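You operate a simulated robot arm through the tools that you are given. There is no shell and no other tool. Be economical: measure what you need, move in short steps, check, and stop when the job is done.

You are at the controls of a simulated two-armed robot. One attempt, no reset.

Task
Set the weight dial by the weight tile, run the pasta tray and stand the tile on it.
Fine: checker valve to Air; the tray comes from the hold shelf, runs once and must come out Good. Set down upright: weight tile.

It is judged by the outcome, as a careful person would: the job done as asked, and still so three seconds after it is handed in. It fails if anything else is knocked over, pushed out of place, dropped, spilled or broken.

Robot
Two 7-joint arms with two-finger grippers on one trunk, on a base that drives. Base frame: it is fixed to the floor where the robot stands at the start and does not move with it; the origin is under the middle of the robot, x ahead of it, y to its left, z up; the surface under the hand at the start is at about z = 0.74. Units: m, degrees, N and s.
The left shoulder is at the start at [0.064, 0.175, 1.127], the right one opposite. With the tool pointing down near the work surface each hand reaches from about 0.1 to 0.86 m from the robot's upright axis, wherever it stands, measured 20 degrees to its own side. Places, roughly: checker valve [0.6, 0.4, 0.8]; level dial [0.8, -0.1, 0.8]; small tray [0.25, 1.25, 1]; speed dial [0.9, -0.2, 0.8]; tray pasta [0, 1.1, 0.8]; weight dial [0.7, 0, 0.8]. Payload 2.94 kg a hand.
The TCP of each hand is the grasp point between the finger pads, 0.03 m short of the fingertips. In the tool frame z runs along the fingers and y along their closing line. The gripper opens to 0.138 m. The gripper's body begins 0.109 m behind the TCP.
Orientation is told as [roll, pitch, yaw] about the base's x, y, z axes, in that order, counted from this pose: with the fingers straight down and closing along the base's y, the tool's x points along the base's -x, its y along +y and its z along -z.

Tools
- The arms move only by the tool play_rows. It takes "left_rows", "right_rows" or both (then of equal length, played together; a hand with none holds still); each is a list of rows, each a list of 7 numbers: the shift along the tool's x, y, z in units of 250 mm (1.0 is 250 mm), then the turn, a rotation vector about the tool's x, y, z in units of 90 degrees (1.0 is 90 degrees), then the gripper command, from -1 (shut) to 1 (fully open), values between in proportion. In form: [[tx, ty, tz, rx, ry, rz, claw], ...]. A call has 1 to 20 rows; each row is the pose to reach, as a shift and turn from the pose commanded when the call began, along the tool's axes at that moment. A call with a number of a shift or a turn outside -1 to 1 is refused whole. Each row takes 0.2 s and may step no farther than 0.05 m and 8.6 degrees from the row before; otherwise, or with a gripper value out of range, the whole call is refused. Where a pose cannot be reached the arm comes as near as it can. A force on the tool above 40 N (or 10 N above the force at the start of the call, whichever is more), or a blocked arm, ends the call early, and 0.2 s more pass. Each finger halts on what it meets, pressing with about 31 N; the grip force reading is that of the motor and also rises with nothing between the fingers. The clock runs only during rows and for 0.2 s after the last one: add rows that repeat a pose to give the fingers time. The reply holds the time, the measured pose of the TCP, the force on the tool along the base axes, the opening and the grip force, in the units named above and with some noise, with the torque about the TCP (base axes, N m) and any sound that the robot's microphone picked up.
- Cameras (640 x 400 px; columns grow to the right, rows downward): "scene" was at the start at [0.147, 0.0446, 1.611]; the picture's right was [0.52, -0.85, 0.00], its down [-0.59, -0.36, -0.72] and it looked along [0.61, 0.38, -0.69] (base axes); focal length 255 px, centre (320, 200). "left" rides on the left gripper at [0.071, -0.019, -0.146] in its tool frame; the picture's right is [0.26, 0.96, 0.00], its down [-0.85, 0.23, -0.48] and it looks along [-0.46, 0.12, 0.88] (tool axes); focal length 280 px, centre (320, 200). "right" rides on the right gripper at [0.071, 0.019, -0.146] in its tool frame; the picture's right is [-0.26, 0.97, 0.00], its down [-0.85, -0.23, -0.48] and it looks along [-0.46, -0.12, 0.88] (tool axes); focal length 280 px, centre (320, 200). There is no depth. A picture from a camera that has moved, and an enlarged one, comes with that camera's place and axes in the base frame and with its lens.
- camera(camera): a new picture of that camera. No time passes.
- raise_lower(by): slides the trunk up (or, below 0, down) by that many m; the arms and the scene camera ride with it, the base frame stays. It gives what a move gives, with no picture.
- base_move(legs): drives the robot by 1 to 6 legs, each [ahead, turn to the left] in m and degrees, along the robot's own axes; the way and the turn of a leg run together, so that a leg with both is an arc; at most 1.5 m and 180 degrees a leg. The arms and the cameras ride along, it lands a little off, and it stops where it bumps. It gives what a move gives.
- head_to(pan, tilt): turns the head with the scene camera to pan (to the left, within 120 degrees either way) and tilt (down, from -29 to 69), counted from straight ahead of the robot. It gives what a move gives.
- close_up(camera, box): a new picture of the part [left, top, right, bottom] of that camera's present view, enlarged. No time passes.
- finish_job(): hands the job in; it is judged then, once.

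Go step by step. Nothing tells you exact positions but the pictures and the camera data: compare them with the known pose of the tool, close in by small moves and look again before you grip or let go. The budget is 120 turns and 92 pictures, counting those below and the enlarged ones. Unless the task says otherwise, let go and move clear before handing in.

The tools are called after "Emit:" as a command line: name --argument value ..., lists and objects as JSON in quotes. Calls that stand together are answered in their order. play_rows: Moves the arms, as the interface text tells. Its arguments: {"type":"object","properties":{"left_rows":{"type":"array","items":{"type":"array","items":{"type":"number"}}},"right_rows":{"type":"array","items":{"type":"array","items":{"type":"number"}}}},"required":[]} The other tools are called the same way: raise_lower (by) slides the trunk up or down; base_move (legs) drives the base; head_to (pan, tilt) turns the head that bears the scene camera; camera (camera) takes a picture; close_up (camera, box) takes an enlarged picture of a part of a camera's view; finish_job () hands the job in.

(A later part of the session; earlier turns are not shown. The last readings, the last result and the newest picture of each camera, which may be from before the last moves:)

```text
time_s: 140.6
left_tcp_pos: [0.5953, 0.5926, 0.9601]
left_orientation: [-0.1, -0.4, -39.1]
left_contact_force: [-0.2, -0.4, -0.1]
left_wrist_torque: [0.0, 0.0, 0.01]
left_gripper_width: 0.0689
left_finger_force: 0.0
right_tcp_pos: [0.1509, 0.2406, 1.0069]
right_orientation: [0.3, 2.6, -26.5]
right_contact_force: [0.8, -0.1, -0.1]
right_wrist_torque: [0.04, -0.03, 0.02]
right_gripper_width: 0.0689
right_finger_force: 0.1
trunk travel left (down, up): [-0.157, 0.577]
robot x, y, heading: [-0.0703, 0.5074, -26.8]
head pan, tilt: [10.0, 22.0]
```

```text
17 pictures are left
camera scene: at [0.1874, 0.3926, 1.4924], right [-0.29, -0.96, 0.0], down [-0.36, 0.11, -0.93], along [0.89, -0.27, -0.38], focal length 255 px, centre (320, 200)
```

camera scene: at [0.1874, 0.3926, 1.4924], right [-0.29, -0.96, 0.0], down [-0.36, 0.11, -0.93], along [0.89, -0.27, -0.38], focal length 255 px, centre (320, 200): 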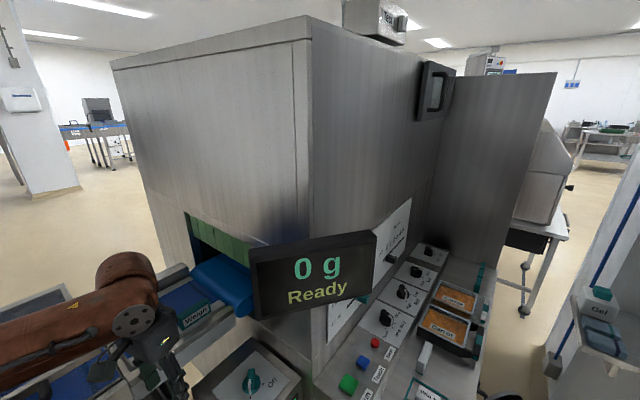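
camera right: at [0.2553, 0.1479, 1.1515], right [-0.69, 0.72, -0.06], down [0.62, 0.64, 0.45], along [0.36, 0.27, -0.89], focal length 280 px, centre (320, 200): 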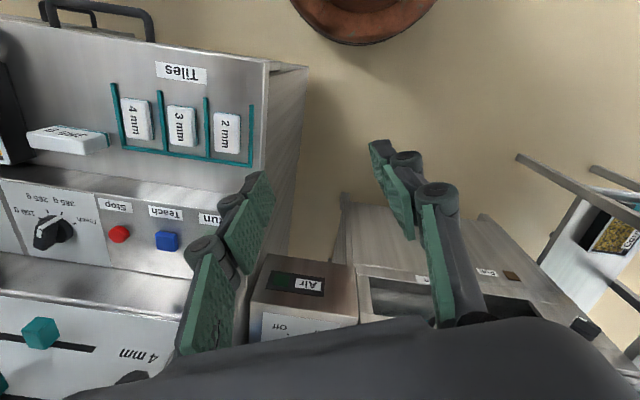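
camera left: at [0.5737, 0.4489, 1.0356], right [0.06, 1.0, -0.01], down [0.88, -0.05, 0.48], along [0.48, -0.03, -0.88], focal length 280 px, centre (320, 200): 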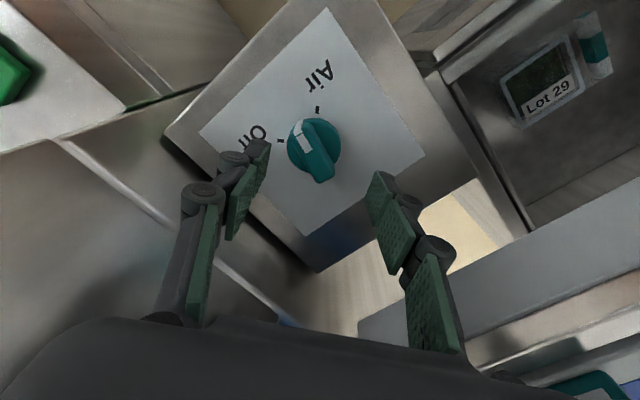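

Display now reads "0 g Ready". Next the pasta tray: I tuck the left hand up, back off a little and turn to the hold shelf.

Emit:
play_rows --left_rows '[[0.04, -0.03, -0.12, 0, 0, 0, 0.3], [0.08, -0.06, -0.24, 0, 0, 0, 0.6], [0.12, -0.09, -0.36, 0, 0, 0, 0.6], [0.16, -0.13, -0.48, 0, 0, 0, 0.6], [0.22, -0.17, -0.6, 0, 0, 0, 0.6], [0.27, -0.21, -0.7, 0, 0, 0, 0.6], [0.31, -0.25, -0.8, 0, 0, 0, 0.6]]'

Emit:
base_move --legs '[[-0.12, 0], [0, 45], [0, 45]]'

Emit:
head_to --pan 10 --tilt 45

Emit:
camera --camera "scene"

```text
time_s: 142.2
left_tcp_pos: [0.4916, 0.5955, 1.1555]
left_orientation: [-0.1, -0.4, -39.2]
left_contact_force: [-0.7, -1.1, 0.6]
left_wrist_torque: [0.03, -0.04, -0.01]
left_gripper_width: 0.1104
left_finger_force: 0.1
right_tcp_pos: [0.151, 0.2407, 1.0069]
right_orientation: [0.3, 2.6, -26.5]
right_contact_force: [-0.5, 0.3, -0.4]
right_wrist_torque: [0.02, 0.0, 0.03]
right_gripper_width: 0.069
right_finger_force: 0.1
trunk travel left (down, up): [-0.157, 0.577]
robot x, y, heading: [-0.0724, 0.5018, -26.6]
head pan, tilt: [10.0, 22.0]
```

```text
time_s: 144.2
left_tcp_pos: [0.2422, 0.7968, 1.1391]
left_orientation: [0.6, -1.5, -29.1]
left_contact_force: [7.7, 3.7, -6.8]
left_wrist_torque: [-0.56, 0.99, -0.03]
left_gripper_width: 0.1101
left_finger_force: 0.1
right_tcp_pos: [-0.0427, 0.3655, 1.005]
right_orientation: [-2.0, -6.4, -16.6]
right_contact_force: [92.0, 1.3, -7.7]
right_wrist_torque: [-0.81, -0.81, 2.0]
right_gripper_width: 0.0538
right_finger_force: 0.0
trunk travel left (down, up): [-0.157, 0.577]
robot x, y, heading: [-0.1806, 0.5607, -16.9]
head pan, tilt: [10.0, 22.0]
stopped in leg 2: the robot was blocked; the commanded pose is now the measured one
```

```text
time_s: 145.1
left_tcp_pos: [0.2654, 0.7678, 1.1446]
left_orientation: [-0.9, -3.4, -29.2]
left_contact_force: [1.8, -0.2, 0.4]
left_wrist_torque: [0.04, 0.14, 0.02]
left_gripper_width: 0.1105
left_finger_force: 0.1
right_tcp_pos: [-0.0205, 0.3512, 1.007]
right_orientation: [-1.5, -4.3, -17.0]
right_contact_force: [110.7, -2.7, 73.4]
right_wrist_torque: [-4.23, 1.31, 3.3]
right_gripper_width: 0.0617
right_finger_force: 0.1
trunk travel left (down, up): [-0.157, 0.577]
robot x, y, heading: [-0.1789, 0.5565, -16.9]
head pan, tilt: [10.0, 45.0]
```

```text
16 pictures are left
camera scene: at [0.1171, 0.4831, 1.454], right [-0.12, -0.99, 0.0], down [-0.72, 0.09, -0.69], along [0.69, -0.08, -0.72], focal length 255 px, centre (320, 200)
```

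scene: 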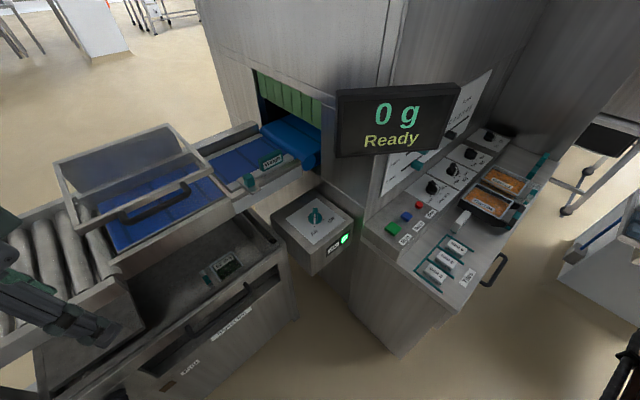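

The right hand again pressed on the robot's own trunk — that is what was blocking. I move it well forward, then continue turning.

Emit:
play_rows --right_rows '[[-0.05, 0, 0, 0, 0, 0, 0], [-0.12, 0, 0, 0, 0.01, 0, 0], [-0.22, 0, 0, -0.005, 0.02, 0, 0], [-0.34, 0, 0, -0.01, 0.03, 0, 0], [-0.46, 0, 0, -0.016, 0.04, 0, 0], [-0.58, 0, 0, -0.016, 0.047, 0, 0], [-0.7, 0, 0, -0.016, 0.047, 0, 0], [-0.82, 0, 0, -0.016, 0.047, 0, 0], [-0.9, 0, 0, -0.016, 0.047, 0, 0], [-0.9, 0, 0, -0.016, 0.047, 0, 0]]'

Emit:
close_up --camera "scene" --box '[60, 50, 380, 250]'

```text
time_s: 147.3
left_tcp_pos: [0.2692, 0.7813, 1.1441]
left_orientation: [1.3, -0.6, -28.9]
left_contact_force: [0.4, 0.3, 0.4]
left_wrist_torque: [0.01, -0.02, 0.02]
left_gripper_width: 0.1106
left_finger_force: 0.1
right_tcp_pos: [0.1974, 0.2888, 1.0138]
right_orientation: [0.0, 2.1, -16.6]
right_contact_force: [0.7, -0.1, -0.4]
right_wrist_torque: [-0.03, 0.01, 0.01]
right_gripper_width: 0.069
right_finger_force: 0.1
trunk travel left (down, up): [-0.157, 0.577]
robot x, y, heading: [-0.1812, 0.5583, -17.1]
head pan, tilt: [10.0, 45.0]
```

```text
2.00 times, centred on (220, 150) of scene
camera zoom: at [0.0829, 0.4943, 1.4572], right [-0.12, -0.99, 0.0], down [-0.7, 0.08, -0.71], along [0.7, -0.08, -0.71], focal length 509 px, centre (520, 300)
```

zoom: 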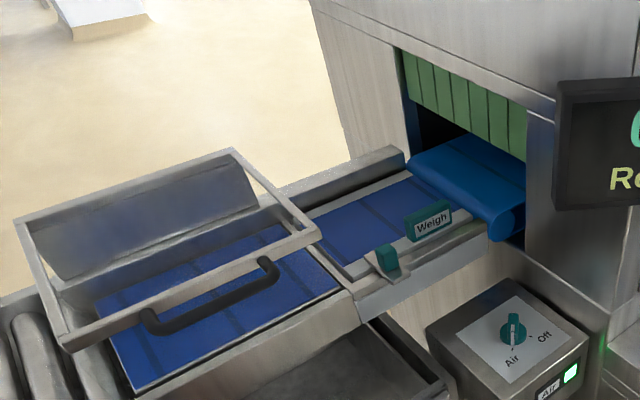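

The loading spot has to be the short weigh section ahead of the hood (the blue end only protrudes a little from the tunnel). Now I turn to the hold shelf.

Emit:
base_move --legs '[[0, 36], [0, 36]]'

Emit:
head_to --pan 15 --tilt 52

Emit:
camera --camera "scene"

```text
time_s: 148.2
left_tcp_pos: [0.2574, 0.803, 1.1449]
left_orientation: [1.6, -0.2, -26.5]
left_contact_force: [-0.5, -0.2, 0.6]
left_wrist_torque: [0.0, -0.04, 0.0]
left_gripper_width: 0.1105
left_finger_force: 0.1
right_tcp_pos: [0.2097, 0.3063, 1.0135]
right_orientation: [0.0, 2.1, -14.0]
right_contact_force: [0.1, 0.1, -0.2]
right_wrist_torque: [-0.02, -0.01, 0.0]
right_gripper_width: 0.0693
right_finger_force: 0.1
trunk travel left (down, up): [-0.157, 0.577]
robot x, y, heading: [-0.182, 0.5628, -14.5]
head pan, tilt: [10.0, 45.0]
stopped in leg 1: the robot was blocked; the commanded pose is now the measured one
```

```text
time_s: 148.9
left_tcp_pos: [0.2571, 0.8026, 1.1443]
left_orientation: [1.6, -0.3, -26.6]
left_contact_force: [0.3, 0.7, -0.2]
left_wrist_torque: [0.0, 0.02, -0.01]
left_gripper_width: 0.1103
left_finger_force: 0.1
right_tcp_pos: [0.2077, 0.3056, 1.013]
right_orientation: [-0.1, 2.1, -14.0]
right_contact_force: [0.0, 0.9, -0.2]
right_wrist_torque: [-0.02, -0.02, 0.01]
right_gripper_width: 0.0691
right_finger_force: 0.1
trunk travel left (down, up): [-0.157, 0.577]
robot x, y, heading: [-0.174, 0.5598, -14.2]
head pan, tilt: [15.0, 52.0]
```

```text
14 pictures are left
camera scene: at [0.0802, 0.5126, 1.4475], right [0.01, -1.0, 0.0], down [-0.79, -0.01, -0.62], along [0.62, 0.01, -0.79], focal length 255 px, centre (320, 200)
```

scene: 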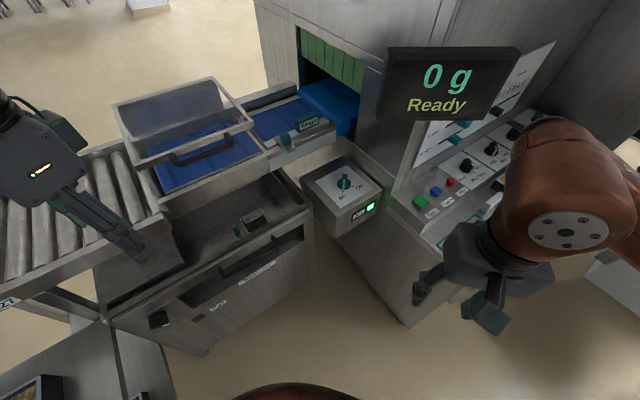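

The base is probably against the hold shelf's leg. I reverse away from it, then turn.

Emit:
base_move --legs '[[-0.18, 0], [0, 49]]'

Emit:
head_to --pan 20 --tilt 50

Emit:
camera --camera "scene"

```text
time_s: 152.6
left_tcp_pos: [-0.2532, 1.0937, 1.1435]
left_orientation: [1.6, -0.3, 22.9]
left_contact_force: [-0.6, -0.2, -0.5]
left_wrist_torque: [-0.03, 0.01, -0.01]
left_gripper_width: 0.1107
left_finger_force: 0.1
right_tcp_pos: [0.0918, 0.7355, 1.0126]
right_orientation: [0.0, 2.1, 35.4]
right_contact_force: [0.3, -0.5, -0.4]
right_wrist_torque: [0.0, 0.0, 0.0]
right_gripper_width: 0.0689
right_finger_force: 0.1
trunk travel left (down, up): [-0.157, 0.577]
robot x, y, heading: [-0.3455, 0.6029, 34.8]
head pan, tilt: [15.0, 52.0]
```

```text
time_s: 153.3
left_tcp_pos: [-0.2527, 1.0944, 1.1445]
left_orientation: [1.6, -0.3, 22.9]
left_contact_force: [-0.5, -0.6, -0.5]
left_wrist_torque: [0.01, 0.01, -0.01]
left_gripper_width: 0.1105
left_finger_force: 0.0
right_tcp_pos: [0.0932, 0.7344, 1.0127]
right_orientation: [0.0, 2.1, 35.4]
right_contact_force: [-0.6, -0.3, -1.2]
right_wrist_torque: [0.02, 0.02, 0.0]
right_gripper_width: 0.0688
right_finger_force: 0.0
trunk travel left (down, up): [-0.157, 0.577]
robot x, y, heading: [-0.3534, 0.6001, 34.7]
head pan, tilt: [20.0, 50.0]
```

```text
13 pictures are left
camera scene: at [-0.1509, 0.7749, 1.4502], right [0.82, -0.57, 0.0], down [-0.44, -0.63, -0.64], along [0.37, 0.53, -0.77], focal length 255 px, centre (320, 200)
```

scene: 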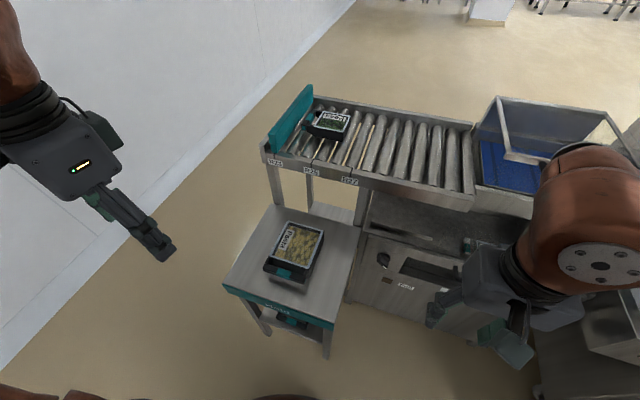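

Emit:
close_up --camera "scene" --box '[240, 200, 360, 310]'

```text
3.64 times, centred on (300, 255) of scene
camera zoom: at [-0.1509, 0.7749, 1.4502], right [0.82, -0.57, 0.0], down [-0.44, -0.63, -0.64], along [0.37, 0.53, -0.77], focal length 926 px, centre (393, 0)
```

zoom: 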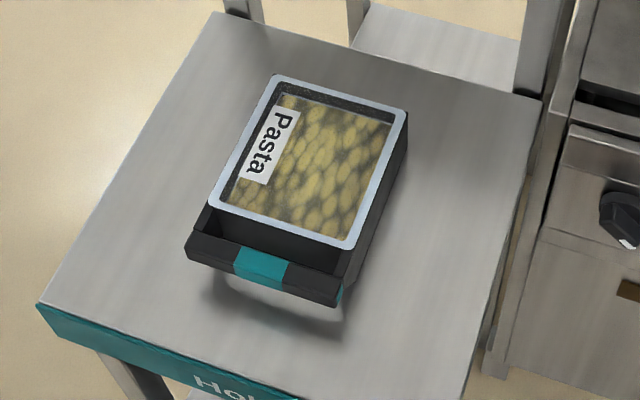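

Tray is at about [0.005, 1.108], 0.11 m wide, long axis about 35 degrees with the handle toward me. I'll grip it across its sides at yaw 35; first hover above and look.

Emit:
play_rows --left_rows '[[-0.12, -0.04, 0.0, 0.018, 0, -0.02, 1], [-0.24, -0.08, 0.0, 0.018, 0, -0.04, 1], [-0.36, -0.13, 0.05, 0.018, 0, -0.06, 1], [-0.48, -0.17, 0.1, 0.018, 0, -0.08, 1], [-0.6, -0.21, 0.18, 0.018, 0, -0.1, 1], [-0.72, -0.26, 0.26, 0.018, 0, -0.12, 1], [-0.84, -0.3, 0.34, 0.018, 0, -0.139, 1], [-0.972, -0.35, 0.42, 0.018, 0, -0.139, 1], [-0.972, -0.35, 0.5, 0.018, 0, -0.139, 1], [-0.972, -0.35, 0.5, 0.018, 0, -0.139, 1]]'

Emit:
camera --camera "left"

```text
time_s: 155.5
left_tcp_pos: [0.0039, 1.1113, 1.0169]
left_orientation: [-0.1, -0.4, 35.3]
left_contact_force: [0.1, -0.2, 0.4]
left_wrist_torque: [-0.01, 0.05, -0.02]
left_gripper_width: 0.1379
left_finger_force: 0.0
right_tcp_pos: [0.0932, 0.7332, 1.014]
right_orientation: [0.0, 2.2, 35.4]
right_contact_force: [0.5, -0.2, -0.2]
right_wrist_torque: [0.0, 0.02, -0.01]
right_gripper_width: 0.0689
right_finger_force: 0.0
trunk travel left (down, up): [-0.157, 0.577]
robot x, y, heading: [-0.3465, 0.6018, 34.7]
head pan, tilt: [20.0, 50.0]
```

```text
11 pictures are left
camera left: at [-0.0431, 1.0555, 1.1607], right [-0.77, 0.63, 0.0], down [0.55, 0.68, 0.48], along [0.31, 0.37, -0.88], focal length 280 px, centre (320, 200)
```

left: 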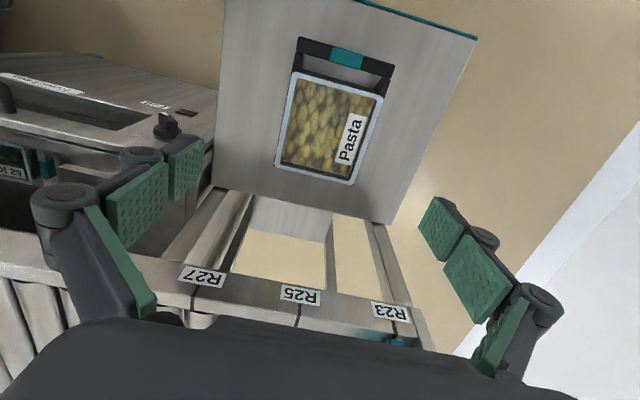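

Triangulating both views, the tray centre is about [0.012, 1.134] with its rim near z 0.79. I lower closer and check alignment.

Emit:
play_rows --left_rows '[[-0.04, 0.03, 0.1, 0, 0, -0.025, 1], [-0.08, 0.057, 0.25, 0, 0, -0.025, 1], [-0.08, 0.057, 0.4, 0, 0, -0.025, 1], [-0.08, 0.057, 0.55, 0, 0, -0.025, 1], [-0.08, 0.057, 0.6, 0, 0, -0.025, 1], [-0.08, 0.057, 0.6, 0, 0, -0.025, 1]]'

Emit:
camera --camera "left"

```text
time_s: 156.9
left_tcp_pos: [0.0152, 1.1356, 0.8666]
left_orientation: [0.0, -0.5, 37.5]
left_contact_force: [0.1, 0.6, 0.3]
left_wrist_torque: [0.0, 0.03, 0.02]
left_gripper_width: 0.1379
left_finger_force: 0.0
right_tcp_pos: [0.0932, 0.7334, 1.0121]
right_orientation: [0.0, 2.2, 35.4]
right_contact_force: [-0.3, 0.9, 0.1]
right_wrist_torque: [0.01, 0.0, -0.01]
right_gripper_width: 0.069
right_finger_force: 0.1
trunk travel left (down, up): [-0.157, 0.577]
robot x, y, heading: [-0.3551, 0.6067, 34.8]
head pan, tilt: [20.0, 50.0]
```

```text
10 pictures are left
camera left: at [-0.0312, 1.0786, 1.0108], right [-0.8, 0.6, 0.0], down [0.53, 0.7, 0.48], along [0.29, 0.38, -0.88], focal length 280 px, centre (320, 200)
```

left: 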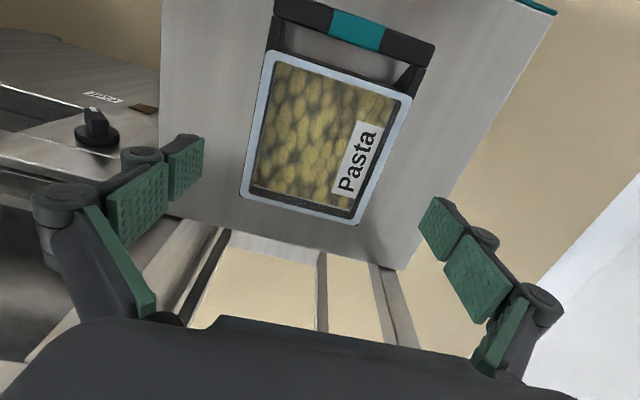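

Alignment is right on. I descend and close on the tray.

Emit:
play_rows --left_rows '[[0, 0, 0.1, 0, 0, 0, 1], [0, 0, 0.2, 0, 0, 0, 1], [0, 0, 0.28, 0, 0, 0, 1], [0, 0, 0.32, 0, 0, 0, 1], [0, 0, 0.32, 0, 0, 0, 0.6], [0, 0, 0.32, 0, 0, 0, 0.2], [0, 0, 0.32, 0, 0, 0, -0.2], [0, 0, 0.32, 0, 0, 0, -0.5], [0, 0, 0.32, 0, 0, 0, -0.5]]'

```text
time_s: 158.9
left_tcp_pos: [0.015, 1.1358, 0.7898]
left_orientation: [0.0, -0.6, 37.8]
left_contact_force: [-1.2, 3.3, 9.2]
left_wrist_torque: [0.35, 0.41, -0.08]
left_gripper_width: 0.0414
left_finger_force: 3.7
right_tcp_pos: [0.0926, 0.7333, 1.0135]
right_orientation: [0.0, 2.1, 35.4]
right_contact_force: [-0.5, -0.1, -0.1]
right_wrist_torque: [-0.01, 0.01, -0.03]
right_gripper_width: 0.069
right_finger_force: 0.1
trunk travel left (down, up): [-0.157, 0.577]
robot x, y, heading: [-0.3503, 0.6048, 34.8]
head pan, tilt: [20.0, 50.0]
```

The fingers closed above the tray rim — it sits lower than I thought. I open again, lift a little and look.

Emit:
play_rows --left_rows '[[0, 0, -0.02, 0, 0, 0, 0], [0, 0, -0.02, 0, 0, 0, 0.5], [0, 0, -0.02, 0, 0, 0, 1], [0, 0, -0.02, 0, 0, 0, 1], [0, 0, -0.02, 0, 0, 0, 1], [0, 0, -0.02, 0, 0, 0, 1], [0, 0, -0.02, 0, 0, 0, 1]]'

Emit:
camera --camera "left"

```text
time_s: 160.5
left_tcp_pos: [0.0142, 1.136, 0.7923]
left_orientation: [0.0, -0.6, 37.7]
left_contact_force: [0.7, -0.6, 0.7]
left_wrist_torque: [0.0, -0.01, 0.03]
left_gripper_width: 0.1379
left_finger_force: 0.1
right_tcp_pos: [0.0934, 0.7335, 1.0133]
right_orientation: [-0.1, 2.2, 35.3]
right_contact_force: [-0.5, -0.2, 0.3]
right_wrist_torque: [-0.01, 0.0, -0.01]
right_gripper_width: 0.0689
right_finger_force: 0.0
trunk travel left (down, up): [-0.157, 0.577]
robot x, y, heading: [-0.3534, 0.6028, 34.9]
head pan, tilt: [20.0, 50.0]
```

```text
9 pictures are left
camera left: at [-0.0313, 1.0784, 0.9374], right [-0.8, 0.6, 0.0], down [0.53, 0.7, 0.48], along [0.29, 0.38, -0.88], focal length 280 px, centre (320, 200)
```

left: 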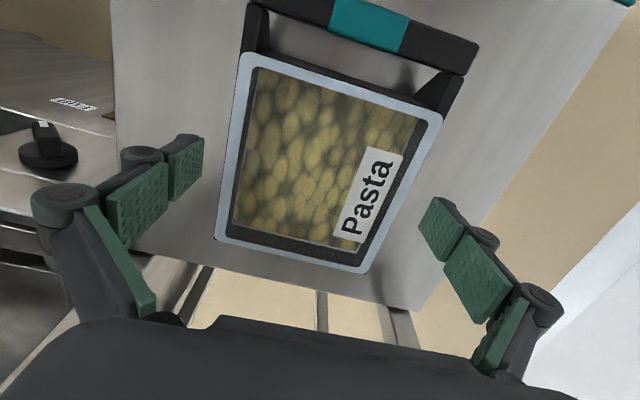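

Using the change between the two views: rim at z 0.756, width 0.125, laterally centred within 1-2 mm. I descend 44 mm more beside the tray, then close.

Emit:
play_rows --left_rows '[[-0.048, 0, 0.0, 0, 0, 0, 1], [-0.048, 0, 0.06, 0, 0, 0, 1], [-0.048, 0, 0.12, 0, 0, 0, 1], [-0.048, 0, 0.176, 0, 0, 0, 1], [-0.048, 0, 0.176, 0, 0, 0, 0.8], [-0.048, 0, 0.176, 0, 0, 0, 0.5], [-0.048, 0, 0.176, 0, 0, 0, 0.2], [-0.048, 0, 0.176, 0, 0, 0, 0.2]]'

```text
time_s: 162.3
left_tcp_pos: [0.023, 1.1426, 0.7501]
left_orientation: [-0.1, -0.4, 37.7]
left_contact_force: [-0.8, 1.3, -0.5]
left_wrist_torque: [0.13, 0.15, -0.01]
left_gripper_width: 0.1295
left_finger_force: 30.9
right_tcp_pos: [0.0924, 0.7336, 1.0129]
right_orientation: [-0.1, 2.2, 35.4]
right_contact_force: [0.2, -0.4, 0.3]
right_wrist_torque: [-0.01, 0.02, 0.02]
right_gripper_width: 0.0689
right_finger_force: 0.0
trunk travel left (down, up): [-0.157, 0.577]
robot x, y, heading: [-0.3495, 0.6038, 34.9]
head pan, tilt: [20.0, 50.0]
```

Gripped (width 0.1295, 31 N). I lift the tray, tuck both arms for the drive, and check it's held.

Emit:
play_rows --left_rows '[[0, 0, -0.05, 0, 0, 0, 0.2], [0, 0, -0.15, 0, 0, 0, 0.2], [0, 0, -0.3, 0, 0, 0, 0.2], [0, 0, -0.45, 0, 0, 0, 0.2], [0, 0, -0.6, 0, 0, 0, 0.2], [0, 0, -0.75, 0, 0, 0, 0.2], [0.1, 0.08, -0.85, 0, 0, 0, 0.2], [0.2, 0.16, -0.95, 0, 0, 0, 0.2], [0.32, 0.25, -1, 0, 0, 0, 0.2], [0.44, 0.34, -1, 0, 0, 0, 0.2], [0.56, 0.43, -1, 0, 0, 0, 0.2], [0.66, 0.5, -1, 0, 0, 0, 0.2], [0.73, 0.556, -1, 0, 0, 0, 0.2]]' --right_rows '[[0.0, 0, 0, 0, 0, 0, 0], [0.03, -0.06, 0, 0, 0, 0, 0], [0.07, -0.12, 0, 0, 0, 0, 0], [0.11, -0.19, 0, 0, 0, 0, 0], [0.15, -0.26, 0, 0, 0, 0, 0], [0.19, -0.34, 0, 0, 0, 0, 0], [0.23, -0.42, 0, 0, 0, 0, 0], [0.28, -0.5, 0, 0, 0, 0, 0], [0.33, -0.6, 0, 0, 0, 0, 0], [0.38, -0.7, 0, 0, 0, 0, 0], [0.43, -0.8, 0, 0, 0, 0, 0], [0.48, -0.9, 0, 0, 0, 0, 0], [0.52, -0.98, 0, 0, 0, 0, 0]]'

Emit:
play_rows --right_rows '[[0.06, -0.1, 0, 0, 0, 0, 0], [0.12, -0.2, 0, 0, 0, 0, 0], [0.18, -0.3, 0, 0, 0, 0, 0], [0.24, -0.4, 0, 0, 0, 0, 0]]'

Emit:
base_move --legs '[[0, -38], [0, -37], [0.3, 0]]'

```text
time_s: 165.1
left_tcp_pos: [-0.2077, 1.1412, 0.9971]
left_orientation: [-0.2, -0.4, 37.6]
left_contact_force: [-0.5, 0.2, -3.3]
left_wrist_torque: [-0.01, -0.02, 0.0]
left_gripper_width: 0.1296
left_finger_force: 31.2
right_tcp_pos: [0.1286, 0.4588, 1.0185]
right_orientation: [-0.1, 2.1, 35.5]
right_contact_force: [-0.1, 0.1, -0.1]
right_wrist_torque: [0.0, 0.0, 0.01]
right_gripper_width: 0.0688
right_finger_force: 0.1
trunk travel left (down, up): [-0.157, 0.577]
robot x, y, heading: [-0.3524, 0.6049, 35.0]
head pan, tilt: [20.0, 50.0]
```

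```text
time_s: 166.1
left_tcp_pos: [-0.2072, 1.1403, 0.9978]
left_orientation: [-0.2, -0.4, 37.7]
left_contact_force: [0.7, 0.5, -3.6]
left_wrist_torque: [-0.02, -0.02, 0.0]
left_gripper_width: 0.1297
left_finger_force: 30.6
right_tcp_pos: [0.1372, 0.3664, 1.0128]
right_orientation: [-0.1, 2.2, 35.2]
right_contact_force: [0.4, -0.2, -0.2]
right_wrist_torque: [0.0, 0.03, 0.02]
right_gripper_width: 0.069
right_finger_force: 0.1
right hand out of reach, approached as far as the arm can: row 4
trunk travel left (down, up): [-0.157, 0.577]
robot x, y, heading: [-0.3486, 0.6065, 34.9]
head pan, tilt: [20.0, 50.0]
```

```text
time_s: 171.6
left_tcp_pos: [0.4392, 0.4122, 0.9973]
left_orientation: [-0.1, -0.5, -37.0]
left_contact_force: [-0.3, -0.2, -4.0]
left_wrist_torque: [0.02, 0.03, -0.04]
left_gripper_width: 0.1296
left_finger_force: 30.7
right_tcp_pos: [-0.2175, -0.1222, 1.0133]
right_orientation: [-0.1, 2.3, -39.4]
right_contact_force: [0.2, 0.3, -0.5]
right_wrist_torque: [0.04, 0.08, -0.01]
right_gripper_width: 0.0694
right_finger_force: 0.2
trunk travel left (down, up): [-0.157, 0.577]
robot x, y, heading: [-0.1182, 0.4116, -39.5]
head pan, tilt: [20.0, 50.0]
```

Tray weighs about 0.38 kg, as it should. I turn back left, raise the trunk for clearance, then drive up to the conveyor.

Emit:
base_move --legs '[[0, 58]]'

Emit:
raise_lower --by 0.17

Emit:
base_move --legs '[[0.25, 0], [0, -24]]'

Emit:
head_to --pan 10 --tilt 40

Emit:
camera --camera "scene"

```text
time_s: 174.6
left_tcp_pos: [0.1813, 0.8794, 0.9964]
left_orientation: [-0.2, -0.4, 20.1]
left_contact_force: [-0.5, -0.4, -3.8]
left_wrist_torque: [-0.01, -0.05, 0.01]
left_gripper_width: 0.1294
left_finger_force: 31.5
right_tcp_pos: [0.2744, 0.0385, 1.0125]
right_orientation: [-0.2, 2.1, 17.7]
right_contact_force: [0.2, 0.6, 0.8]
right_wrist_torque: [-0.01, -0.03, -0.04]
right_gripper_width: 0.069
right_finger_force: 0.1
trunk travel left (down, up): [-0.157, 0.577]
robot x, y, heading: [-0.1203, 0.4099, 17.8]
head pan, tilt: [20.0, 50.0]
```

```text
time_s: 176.5
left_tcp_pos: [0.182, 0.8801, 1.1673]
left_orientation: [-0.1, -0.3, 20.2]
left_contact_force: [0.6, -0.3, -4.3]
left_wrist_torque: [-0.02, 0.0, 0.01]
left_gripper_width: 0.1295
left_finger_force: 30.7
right_tcp_pos: [0.2742, 0.0385, 1.1821]
right_orientation: [-0.1, 2.1, 17.6]
right_contact_force: [-0.5, -0.5, 0.7]
right_wrist_torque: [-0.01, 0.0, 0.0]
right_gripper_width: 0.0688
right_finger_force: 0.0
trunk travel left (down, up): [-0.327, 0.407]
robot x, y, heading: [-0.1161, 0.4136, 17.2]
head pan, tilt: [20.0, 50.0]
```

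```text
time_s: 179.6
left_tcp_pos: [0.5941, 0.7938, 1.1679]
left_orientation: [-0.2, -0.5, -3.9]
left_contact_force: [-0.3, 0.2, -4.4]
left_wrist_torque: [0.04, 0.04, 0.01]
left_gripper_width: 0.1292
left_finger_force: 31.3
right_tcp_pos: [0.3347, -0.0121, 1.1826]
right_orientation: [-0.1, 2.1, -6.4]
right_contact_force: [-0.4, -0.1, -0.7]
right_wrist_torque: [-0.02, -0.04, 0.04]
right_gripper_width: 0.0691
right_finger_force: 0.1
trunk travel left (down, up): [-0.327, 0.407]
robot x, y, heading: [0.1295, 0.4889, -6.9]
head pan, tilt: [20.0, 50.0]
```

```text
time_s: 180.3
left_tcp_pos: [0.5923, 0.7945, 1.1673]
left_orientation: [-0.1, -0.5, -3.9]
left_contact_force: [-0.5, 0.1, -4.3]
left_wrist_torque: [0.01, 0.01, -0.02]
left_gripper_width: 0.1295
left_finger_force: 30.9
right_tcp_pos: [0.3354, -0.0111, 1.1833]
right_orientation: [0.0, 2.2, -6.4]
right_contact_force: [0.3, 0.7, 0.3]
right_wrist_torque: [0.01, 0.0, -0.01]
right_gripper_width: 0.0689
right_finger_force: 0.1
trunk travel left (down, up): [-0.327, 0.407]
robot x, y, heading: [0.1266, 0.4914, -6.8]
head pan, tilt: [10.0, 40.0]
```

```text
8 pictures are left
camera scene: at [0.2732, 0.488, 1.644], right [0.06, -1.0, 0.0], down [-0.64, -0.04, -0.77], along [0.76, 0.05, -0.64], focal length 255 px, centre (320, 200)
```

scene: 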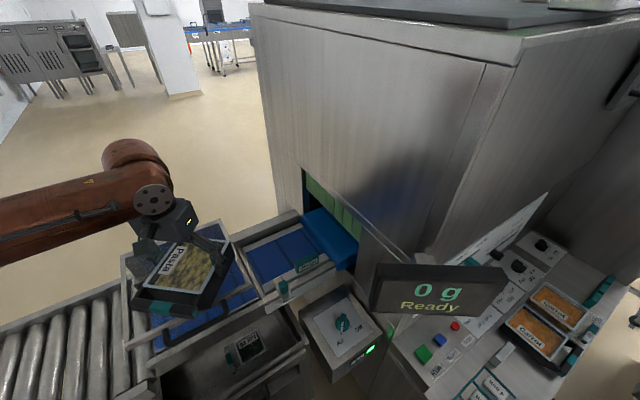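

The tray is over the hood's front. I carry it (slightly higher) to above the weigh section, turning so the handle points downstream like the Peas tray.

Emit:
play_rows --left_rows '[[0, 0, -0.08, 0, 0, 0, 0.2], [0, 0, -0.16, 0, 0, 0, 0.2], [-0.09, -0.07, -0.16, 0, 0, 0.06, 0.2], [-0.19, -0.14, -0.16, 0, 0, 0.13, 0.2], [-0.29, -0.21, -0.16, 0, 0, 0.2, 0.2], [-0.38, -0.28, -0.16, 0, 0, 0.27, 0.2], [-0.47, -0.35, -0.16, 0, 0, 0.34, 0.2], [-0.56, -0.41, -0.16, 0, 0, 0.41, 0.2], [-0.65, -0.48, -0.16, 0, 0, 0.48, 0.2], [-0.74, -0.54, -0.16, 0, 0, 0.54, 0.2], [-0.844, -0.62, -0.16, 0, 0, 0.6, 0.2], [-0.844, -0.62, -0.06, 0, 0, 0.6, 0.2], [-0.844, -0.62, 0.04, 0, 0, 0.6, 0.2], [-0.844, -0.62, 0.12, 0, 0, 0.6, 0.2], [-0.844, -0.62, 0.2, 0, 0, 0.6, 0.2]]'

Emit:
camera --camera "left"

```text
time_s: 183.5
left_tcp_pos: [0.739, 0.6756, 1.0973]
left_orientation: [0.2, -0.3, -57.9]
left_contact_force: [1.0, -3.1, -3.4]
left_wrist_torque: [0.07, 0.12, 0.05]
left_gripper_width: 0.1295
left_finger_force: 31.6
left hand out of reach, approached as far as the arm can: row 8, 9, 10, 11, 12, 13, 14, 15
right_tcp_pos: [0.3347, -0.0133, 1.1826]
right_orientation: [0.0, 2.2, -6.4]
right_contact_force: [0.1, -0.6, 0.5]
right_wrist_torque: [0.08, 0.1, -0.02]
right_gripper_width: 0.0692
right_finger_force: 0.0
trunk travel left (down, up): [-0.327, 0.407]
robot x, y, heading: [0.1274, 0.4877, -6.5]
head pan, tilt: [10.0, 40.0]
```

```text
7 pictures are left
camera left: at [0.6835, 0.7271, 1.241], right [0.68, 0.73, 0.0], down [0.64, -0.6, 0.48], along [0.36, -0.32, -0.88], focal length 280 px, centre (320, 200)
```

left: 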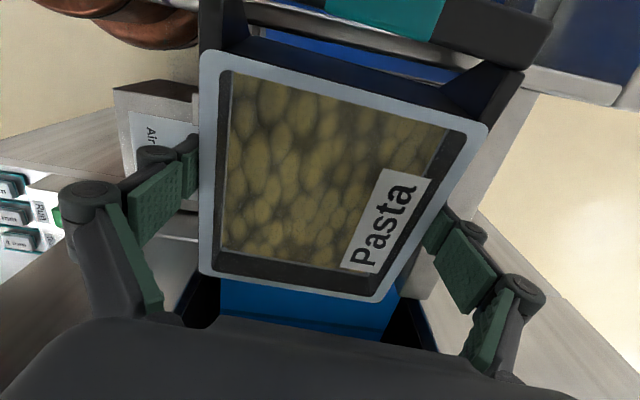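

The tray hangs over the line with the tunnel ahead of it, but reach ends about 7 cm short. I drive 8 cm forward with it.

Emit:
base_move --legs '[[0.08, 0]]'

Emit:
play_rows --left_rows '[[-0.03, -0.03, 0, 0, 0, 0, 0.2], [-0.06, -0.07, 0, 0, 0, 0, 0.2], [-0.1, -0.11, 0, 0, 0, 0, 0.2], [-0.14, -0.15, 0, 0, 0, 0, 0.2], [-0.17, -0.18, 0, 0, 0, 0, 0.2], [-0.17, -0.18, 0, 0, 0, 0, 0.2]]'

Emit:
camera --camera "scene"

```text
time_s: 184.6
left_tcp_pos: [0.8093, 0.6689, 1.104]
left_orientation: [0.8, -0.8, -57.9]
left_contact_force: [-1.4, 0.2, -2.4]
left_wrist_torque: [-0.01, -0.15, 0.04]
left_gripper_width: 0.1296
left_finger_force: 30.7
right_tcp_pos: [0.4051, -0.0203, 1.186]
right_orientation: [-0.1, 1.5, -6.5]
right_contact_force: [-1.8, 0.3, 0.4]
right_wrist_torque: [0.0, -0.15, 0.01]
right_gripper_width: 0.0692
right_finger_force: 0.0
trunk travel left (down, up): [-0.327, 0.407]
robot x, y, heading: [0.2075, 0.4791, -6.6]
head pan, tilt: [10.0, 40.0]
```

```text
time_s: 186.0
left_tcp_pos: [0.8045, 0.6532, 1.1048]
left_orientation: [0.6, -0.7, -57.9]
left_contact_force: [0.3, 0.4, -3.5]
left_wrist_torque: [-0.02, 0.02, 0.0]
left_gripper_width: 0.1293
left_finger_force: 31.1
left hand out of reach, approached as far as the arm can: row 1, 2, 3, 4, 5, 6
right_tcp_pos: [0.4124, -0.0216, 1.1846]
right_orientation: [0.0, 1.9, -6.6]
right_contact_force: [0.0, 0.5, 0.4]
right_wrist_torque: [0.03, 0.0, -0.01]
right_gripper_width: 0.069
right_finger_force: 0.0
trunk travel left (down, up): [-0.327, 0.407]
robot x, y, heading: [0.2064, 0.4793, -6.7]
head pan, tilt: [10.0, 40.0]
```

```text
6 pictures are left
camera scene: at [0.3528, 0.4783, 1.6441], right [0.06, -1.0, 0.0], down [-0.64, -0.04, -0.77], along [0.76, 0.05, -0.64], focal length 255 px, centre (320, 200)
```

scene: 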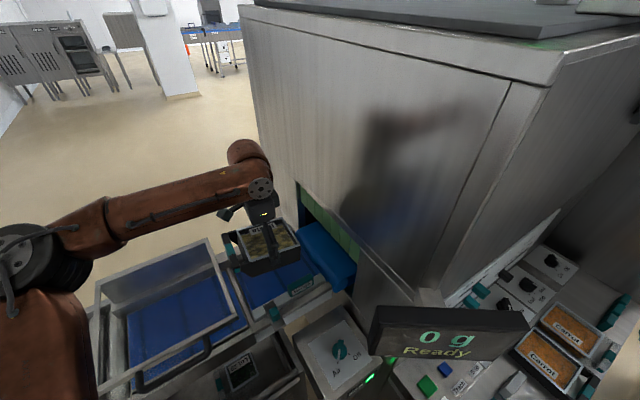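

Now the tray is over the weigh belt (a bit toward the back). I shift slightly forward and lower in small steps until it touches.

Emit:
play_rows --left_rows '[[-0.02, -0.04, 0.04, 0, 0, 0, 0.2], [-0.042, -0.083, 0.08, 0, 0, 0, 0.2], [-0.042, -0.083, 0.12, 0, 0, 0, 0.2], [-0.042, -0.083, 0.16, 0, 0, 0, 0.2], [-0.042, -0.083, 0.18, 0, 0, 0, 0.2], [-0.042, -0.083, 0.2, 0, 0, 0, 0.2], [-0.042, -0.083, 0.22, 0, 0, 0, 0.2], [-0.042, -0.083, 0.24, 0, 0, 0, 0.2]]'

```text
time_s: 187.8
left_tcp_pos: [0.7903, 0.6372, 1.0444]
left_orientation: [0.6, -0.9, -57.8]
left_contact_force: [1.1, -0.5, 1.0]
left_wrist_torque: [-0.5, -0.03, 0.09]
left_gripper_width: 0.1295
left_finger_force: 31.2
left hand out of reach, approached as far as the arm can: row 1, 2, 3, 4, 5, 6, 7, 8
right_tcp_pos: [0.4118, -0.0212, 1.184]
right_orientation: [-0.2, 1.9, -6.6]
right_contact_force: [-0.3, 0.1, 0.5]
right_wrist_torque: [-0.03, -0.01, 0.0]
right_gripper_width: 0.0691
right_finger_force: 0.0
trunk travel left (down, up): [-0.327, 0.407]
robot x, y, heading: [0.2075, 0.4773, -6.5]
head pan, tilt: [10.0, 40.0]
```

Emit:
close_up --camera "scene" --box '[190, 200, 370, 330]'

```text
3.08 times, centred on (280, 265) of scene
camera zoom: at [0.3528, 0.4781, 1.6441], right [0.06, -1.0, 0.0], down [-0.64, -0.04, -0.77], along [0.76, 0.05, -0.64], focal length 784 px, centre (443, 0)
```

zoom: 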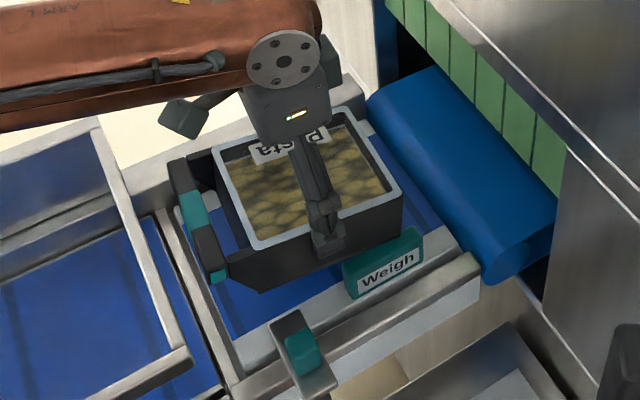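

The tray's front corner is just touching the "Weigh" sign. I lift a little, shift 18 mm back and lower again.

Emit:
play_rows --left_rows '[[0, 0, -0.03, 0, 0, 0, 0.2], [0, 0, -0.06, 0, 0, 0, 0.2], [0, 0.04, -0.06, 0, 0, 0, 0.2], [0, 0.075, -0.06, 0, 0, 0, 0.2], [0, 0.075, -0.03, 0, 0, 0, 0.2], [0, 0.075, 0.0, 0, 0, 0, 0.2], [0, 0.075, 0.03, 0, 0, 0, 0.2], [0, 0.075, 0.05, 0, 0, 0, 0.2], [0, 0.075, 0.05, 0, 0, 0, 0.2]]'

```text
time_s: 189.8
left_tcp_pos: [0.8035, 0.6517, 1.033]
left_orientation: [0.5, -0.8, -57.8]
left_contact_force: [-0.3, -0.1, -3.5]
left_wrist_torque: [0.01, 0.01, -0.03]
left_gripper_width: 0.1296
left_finger_force: 31.3
left hand out of reach, approached as far as the arm can: row 4, 5, 6, 7, 8, 9
right_tcp_pos: [0.4124, -0.0201, 1.184]
right_orientation: [0.0, 1.9, -6.5]
right_contact_force: [0.7, -0.2, 0.2]
right_wrist_torque: [-0.03, 0.0, 0.0]
right_gripper_width: 0.0689
right_finger_force: 0.0
trunk travel left (down, up): [-0.327, 0.407]
robot x, y, heading: [0.2052, 0.4825, -6.6]
head pan, tilt: [10.0, 40.0]
```

Free at z 1.033 now, no contact. I continue down in small steps.

Emit:
play_rows --left_rows '[[0, 0, 0.02, 0, 0, 0, 0.2], [0, 0, 0.04, 0, 0, 0, 0.2], [0, 0, 0.06, 0, 0, 0, 0.2], [0, 0, 0.075, 0, 0, 0, 0.2]]'

```text
time_s: 190.8
left_tcp_pos: [0.8025, 0.6534, 1.0147]
left_orientation: [0.5, -0.6, -57.8]
left_contact_force: [-0.2, -0.1, -4.6]
left_wrist_torque: [0.02, -0.02, 0.02]
left_gripper_width: 0.1296
left_finger_force: 31.3
right_tcp_pos: [0.4122, -0.0204, 1.1834]
right_orientation: [-0.1, 1.9, -6.5]
right_contact_force: [-0.6, -1.8, -0.2]
right_wrist_torque: [0.03, -0.03, 0.0]
right_gripper_width: 0.069
right_finger_force: 0.1
trunk travel left (down, up): [-0.327, 0.407]
robot x, y, heading: [0.2073, 0.4809, -6.4]
head pan, tilt: [10.0, 40.0]
```

Emit:
play_rows --left_rows '[[0, 0, 0.02, 0, 0, 0, 0.2], [0, 0, 0.04, 0, 0, 0, 0.2], [0, 0, 0.06, 0, 0, 0, 0.2], [0, 0, 0.08, 0, 0, 0, 0.2]]'

```text
time_s: 191.8
left_tcp_pos: [0.8006, 0.6554, 0.9963]
left_orientation: [0.6, -0.8, -57.8]
left_contact_force: [1.0, 4.5, 9.2]
left_wrist_torque: [-0.57, -0.64, 0.19]
left_gripper_width: 0.1296
left_finger_force: 31.4
left hand out of reach, approached as far as the arm can: row 1, 2, 3, 4
right_tcp_pos: [0.412, -0.0205, 1.1844]
right_orientation: [-0.1, 1.9, -6.5]
right_contact_force: [-0.6, 0.2, -1.0]
right_wrist_torque: [0.02, -0.01, -0.02]
right_gripper_width: 0.0691
right_finger_force: 0.1
trunk travel left (down, up): [-0.327, 0.407]
robot x, y, heading: [0.2055, 0.4807, -6.6]
head pan, tilt: [10.0, 40.0]
```

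It rests on the belt. I open, lift straight up and check the display reading.

Emit:
play_rows --left_rows '[[0, 0, 0, 0, 0, 0, 0.6], [0, 0, 0, 0, 0, 0, 1], [0, 0, 0, 0, 0, 0, 1], [0, 0, -0.03, 0, 0, 0, 1], [0, 0, -0.08, 0, 0, 0, 1], [0, 0, -0.15, 0, 0, 0, 1], [0, 0, -0.25, 0, 0, 0, 1], [0, 0, -0.4, 0, 0, 0, 1], [0, 0, -0.55, 0, 0, 0, 1], [0, 0, -0.7, 0, 0, 0, 1]]'

Emit:
camera --camera "scene"

```text
time_s: 194.0
left_tcp_pos: [0.7983, 0.6612, 1.1635]
left_orientation: [0.5, -0.8, -57.7]
left_contact_force: [0.5, 0.0, -0.2]
left_wrist_torque: [0.02, -0.03, 0.02]
left_gripper_width: 0.1381
left_finger_force: 0.0
left hand out of reach, approached as far as the arm can: row 10
right_tcp_pos: [0.4119, -0.0223, 1.1833]
right_orientation: [0.0, 1.9, -6.5]
right_contact_force: [-0.1, -0.5, 0.2]
right_wrist_torque: [0.01, -0.07, -0.01]
right_gripper_width: 0.0692
right_finger_force: 0.1
trunk travel left (down, up): [-0.327, 0.407]
robot x, y, heading: [0.205, 0.4818, -6.5]
head pan, tilt: [10.0, 40.0]
```

```text
4 pictures are left
camera scene: at [0.3515, 0.4782, 1.6442], right [0.06, -1.0, 0.0], down [-0.64, -0.04, -0.77], along [0.77, 0.05, -0.64], focal length 255 px, centre (320, 200)
```

scene: 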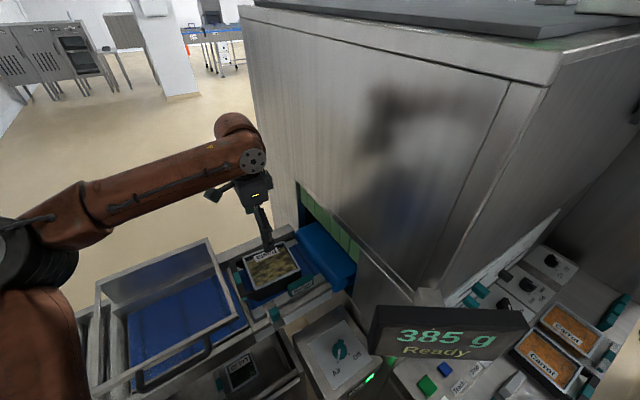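

The scale shows 385 g, Ready. Now the Run button at about [0.572, 0.20, 0.81], just under the display's end: I bring the right hand in front of it with closed fingers tilted 30 degrees so the wrist stays clear of the display.

Emit:
play_rows --right_rows '[[-0.007, 0.11, 0.09, 0, -0.04, 0, -0.5], [-0.014, 0.22, 0.18, 0, -0.08, 0, -1], [-0.022, 0.33, 0.27, 0, -0.12, 0, -1], [-0.03, 0.44, 0.36, 0, -0.16, 0, -1], [-0.037, 0.56, 0.45, 0, -0.21, 0, -1], [-0.044, 0.68, 0.54, 0, -0.26, 0, -1], [-0.051, 0.79, 0.63, 0, -0.31, 0, -1], [-0.058, 0.9, 0.72, 0, -0.35, 0, -1], [-0.058, 0.9, 0.72, 0, -0.35, 0, -1]]'

```text
time_s: 196.0
left_tcp_pos: [0.7994, 0.6649, 1.1629]
left_orientation: [0.5, -0.9, -57.6]
left_contact_force: [-0.5, 0.5, 0.4]
left_wrist_torque: [-0.09, -0.07, 0.0]
left_gripper_width: 0.1382
left_finger_force: 0.0
right_tcp_pos: [0.4668, 0.1822, 1.1569]
right_orientation: [-0.1, -28.0, -6.5]
right_contact_force: [-0.8, 0.2, 0.9]
right_wrist_torque: [-0.13, -0.08, -0.06]
right_gripper_width: 0.0001
right_finger_force: 27.9
right hand out of reach, approached as far as the arm can: row 5, 6, 7, 8, 9
trunk travel left (down, up): [-0.327, 0.407]
robot x, y, heading: [0.2107, 0.4788, -6.7]
head pan, tilt: [10.0, 40.0]
```

The arm is too folded there; I back the base 12 cm so the right hand can come down.

Emit:
base_move --legs '[[-0.12, 0]]'

```text
time_s: 197.2
left_tcp_pos: [0.6787, 0.6762, 1.1626]
left_orientation: [0.5, -0.7, -57.9]
left_contact_force: [0.1, -0.3, -0.5]
left_wrist_torque: [0.02, -0.05, -0.03]
left_gripper_width: 0.138
left_finger_force: 0.0
right_tcp_pos: [0.3443, 0.1932, 1.157]
right_orientation: [-0.1, -28.0, -6.7]
right_contact_force: [0.2, -1.1, 0.5]
right_wrist_torque: [-0.02, -0.01, -0.04]
right_gripper_width: 0.0001
right_finger_force: 28.6
trunk travel left (down, up): [-0.327, 0.407]
robot x, y, heading: [0.0873, 0.4974, -6.7]
head pan, tilt: [10.0, 40.0]
```

Emit:
play_rows --right_rows '[[0.02, 0.01, 0.14, 0, 0, 0, -1], [0.04, 0.02, 0.29, 0, 0, 0, -1], [0.06, 0.03, 0.44, 0, 0, 0, -1], [0.08, 0.04, 0.58, 0, 0, 0, -1], [0.1, 0.05, 0.73, 0, 0, 0, -1], [0.124, 0.062, 0.873, 0, 0, 0, -1], [0.124, 0.062, 0.873, 0, 0, 0, -1]]'

```text
time_s: 198.8
left_tcp_pos: [0.6783, 0.6761, 1.1617]
left_orientation: [0.5, -0.7, -57.8]
left_contact_force: [0.1, -0.1, -0.5]
left_wrist_torque: [-0.02, 0.04, -0.01]
left_gripper_width: 0.1378
left_finger_force: 0.1
right_tcp_pos: [0.4226, 0.1973, 1.0091]
right_orientation: [0.0, -28.0, -6.6]
right_contact_force: [-0.4, -1.4, -1.6]
right_wrist_torque: [0.03, -0.11, 0.0]
right_gripper_width: 0.0
right_finger_force: 28.4
right hand out of reach, approached as far as the arm can: row 1, 2, 3, 4, 5, 6, 7
trunk travel left (down, up): [-0.327, 0.407]
robot x, y, heading: [0.0855, 0.4944, -7.0]
head pan, tilt: [10.0, 40.0]
```

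Emit:
play_rows --left_rows '[[0, -0.12, 0, 0, 0, 0, 1], [0, -0.24, 0, 0, 0, 0, 1], [0, -0.36, 0, 0, 0, 0, 1], [0, -0.48, 0, 0, 0, 0, 1], [0, -0.6, 0, 0, 0, 0, 1]]'

Emit:
raise_lower --by -0.13

```text
time_s: 200.0
left_tcp_pos: [0.5496, 0.5957, 1.1594]
left_orientation: [0.5, -0.9, -57.8]
left_contact_force: [0.3, -0.8, -0.6]
left_wrist_torque: [0.03, -0.01, 0.01]
left_gripper_width: 0.1379
left_finger_force: 0.1
right_tcp_pos: [0.422, 0.1973, 1.0087]
right_orientation: [0.1, -27.8, -6.7]
right_contact_force: [0.2, 0.5, 0.6]
right_wrist_torque: [0.02, -0.02, 0.01]
right_gripper_width: 0.0
right_finger_force: 28.4
trunk travel left (down, up): [-0.327, 0.407]
robot x, y, heading: [0.0837, 0.4926, -6.6]
head pan, tilt: [10.0, 40.0]
```

```text
time_s: 201.6
left_tcp_pos: [0.5502, 0.596, 1.0312]
left_orientation: [0.5, -0.8, -57.8]
left_contact_force: [0.6, 0.8, 0.4]
left_wrist_torque: [0.02, -0.06, 0.0]
left_gripper_width: 0.1381
left_finger_force: 0.0
right_tcp_pos: [0.4451, 0.1932, 0.8443]
right_orientation: [0.1, -21.2, -6.7]
right_contact_force: [-0.1, 0.3, 0.0]
right_wrist_torque: [-0.04, -0.03, -0.01]
right_gripper_width: 0.0
right_finger_force: 28.5
trunk travel left (down, up): [-0.197, 0.537]
robot x, y, heading: [0.0851, 0.4941, -6.8]
head pan, tilt: [10.0, 40.0]
```

Now the hand can reach: I move over the Run button and press down gently.

Emit:
play_rows --right_rows '[[-0.05, 0.01, -0.01, 0, 0, 0, -1], [-0.15, 0.03, 0.01, 0, 0, 0, -1], [-0.25, 0.05, 0.04, 0, 0, 0, -1], [-0.34, 0.07, 0.07, 0, 0, 0, -1], [-0.402, 0.077, 0.096, 0, 0, 0, -1], [-0.402, 0.077, 0.096, 0, 0, 0, -1]]'

Emit:
play_rows --right_rows '[[0, 0, 0.03, 0, 0, 0, -1], [0, 0, 0.06, 0, 0, 0, -1], [0, 0, 0.08, 0, 0, 0, -1], [0, 0, 0.1, 0, 0, 0, -1], [0, 0, 0.12, 0, 0, 0, -1], [0, 0, 0.14, 0, 0, 0, -1]]'

```text
time_s: 203.0
left_tcp_pos: [0.5454, 0.5952, 1.0332]
left_orientation: [0.7, -0.9, -57.8]
left_contact_force: [0.6, 0.3, 0.5]
left_wrist_torque: [-0.05, 0.01, -0.02]
left_gripper_width: 0.1381
left_finger_force: 0.1
right_tcp_pos: [0.5414, 0.2017, 0.8583]
right_orientation: [-0.1, -21.3, -6.2]
right_contact_force: [-0.4, 0.7, -0.2]
right_wrist_torque: [0.0, 0.04, 0.0]
right_gripper_width: 0.0
right_finger_force: 27.8
trunk travel left (down, up): [-0.197, 0.537]
robot x, y, heading: [0.0837, 0.4928, -6.9]
head pan, tilt: [10.0, 40.0]
```

```text
time_s: 204.4
left_tcp_pos: [0.5492, 0.597, 1.032]
left_orientation: [0.6, -0.9, -57.8]
left_contact_force: [0.0, 0.1, 0.4]
left_wrist_torque: [0.01, -0.01, 0.01]
left_gripper_width: 0.1381
left_finger_force: 0.1
right_tcp_pos: [0.5603, 0.2007, 0.8305]
right_orientation: [0.0, -21.6, -6.5]
right_contact_force: [-12.1, -2.7, 38.3]
right_wrist_torque: [-0.09, 0.41, -0.16]
right_gripper_width: 0.0062
right_finger_force: 28.0
trunk travel left (down, up): [-0.197, 0.537]
robot x, y, heading: [0.0869, 0.4958, -6.7]
head pan, tilt: [10.0, 40.0]
heard: click
```

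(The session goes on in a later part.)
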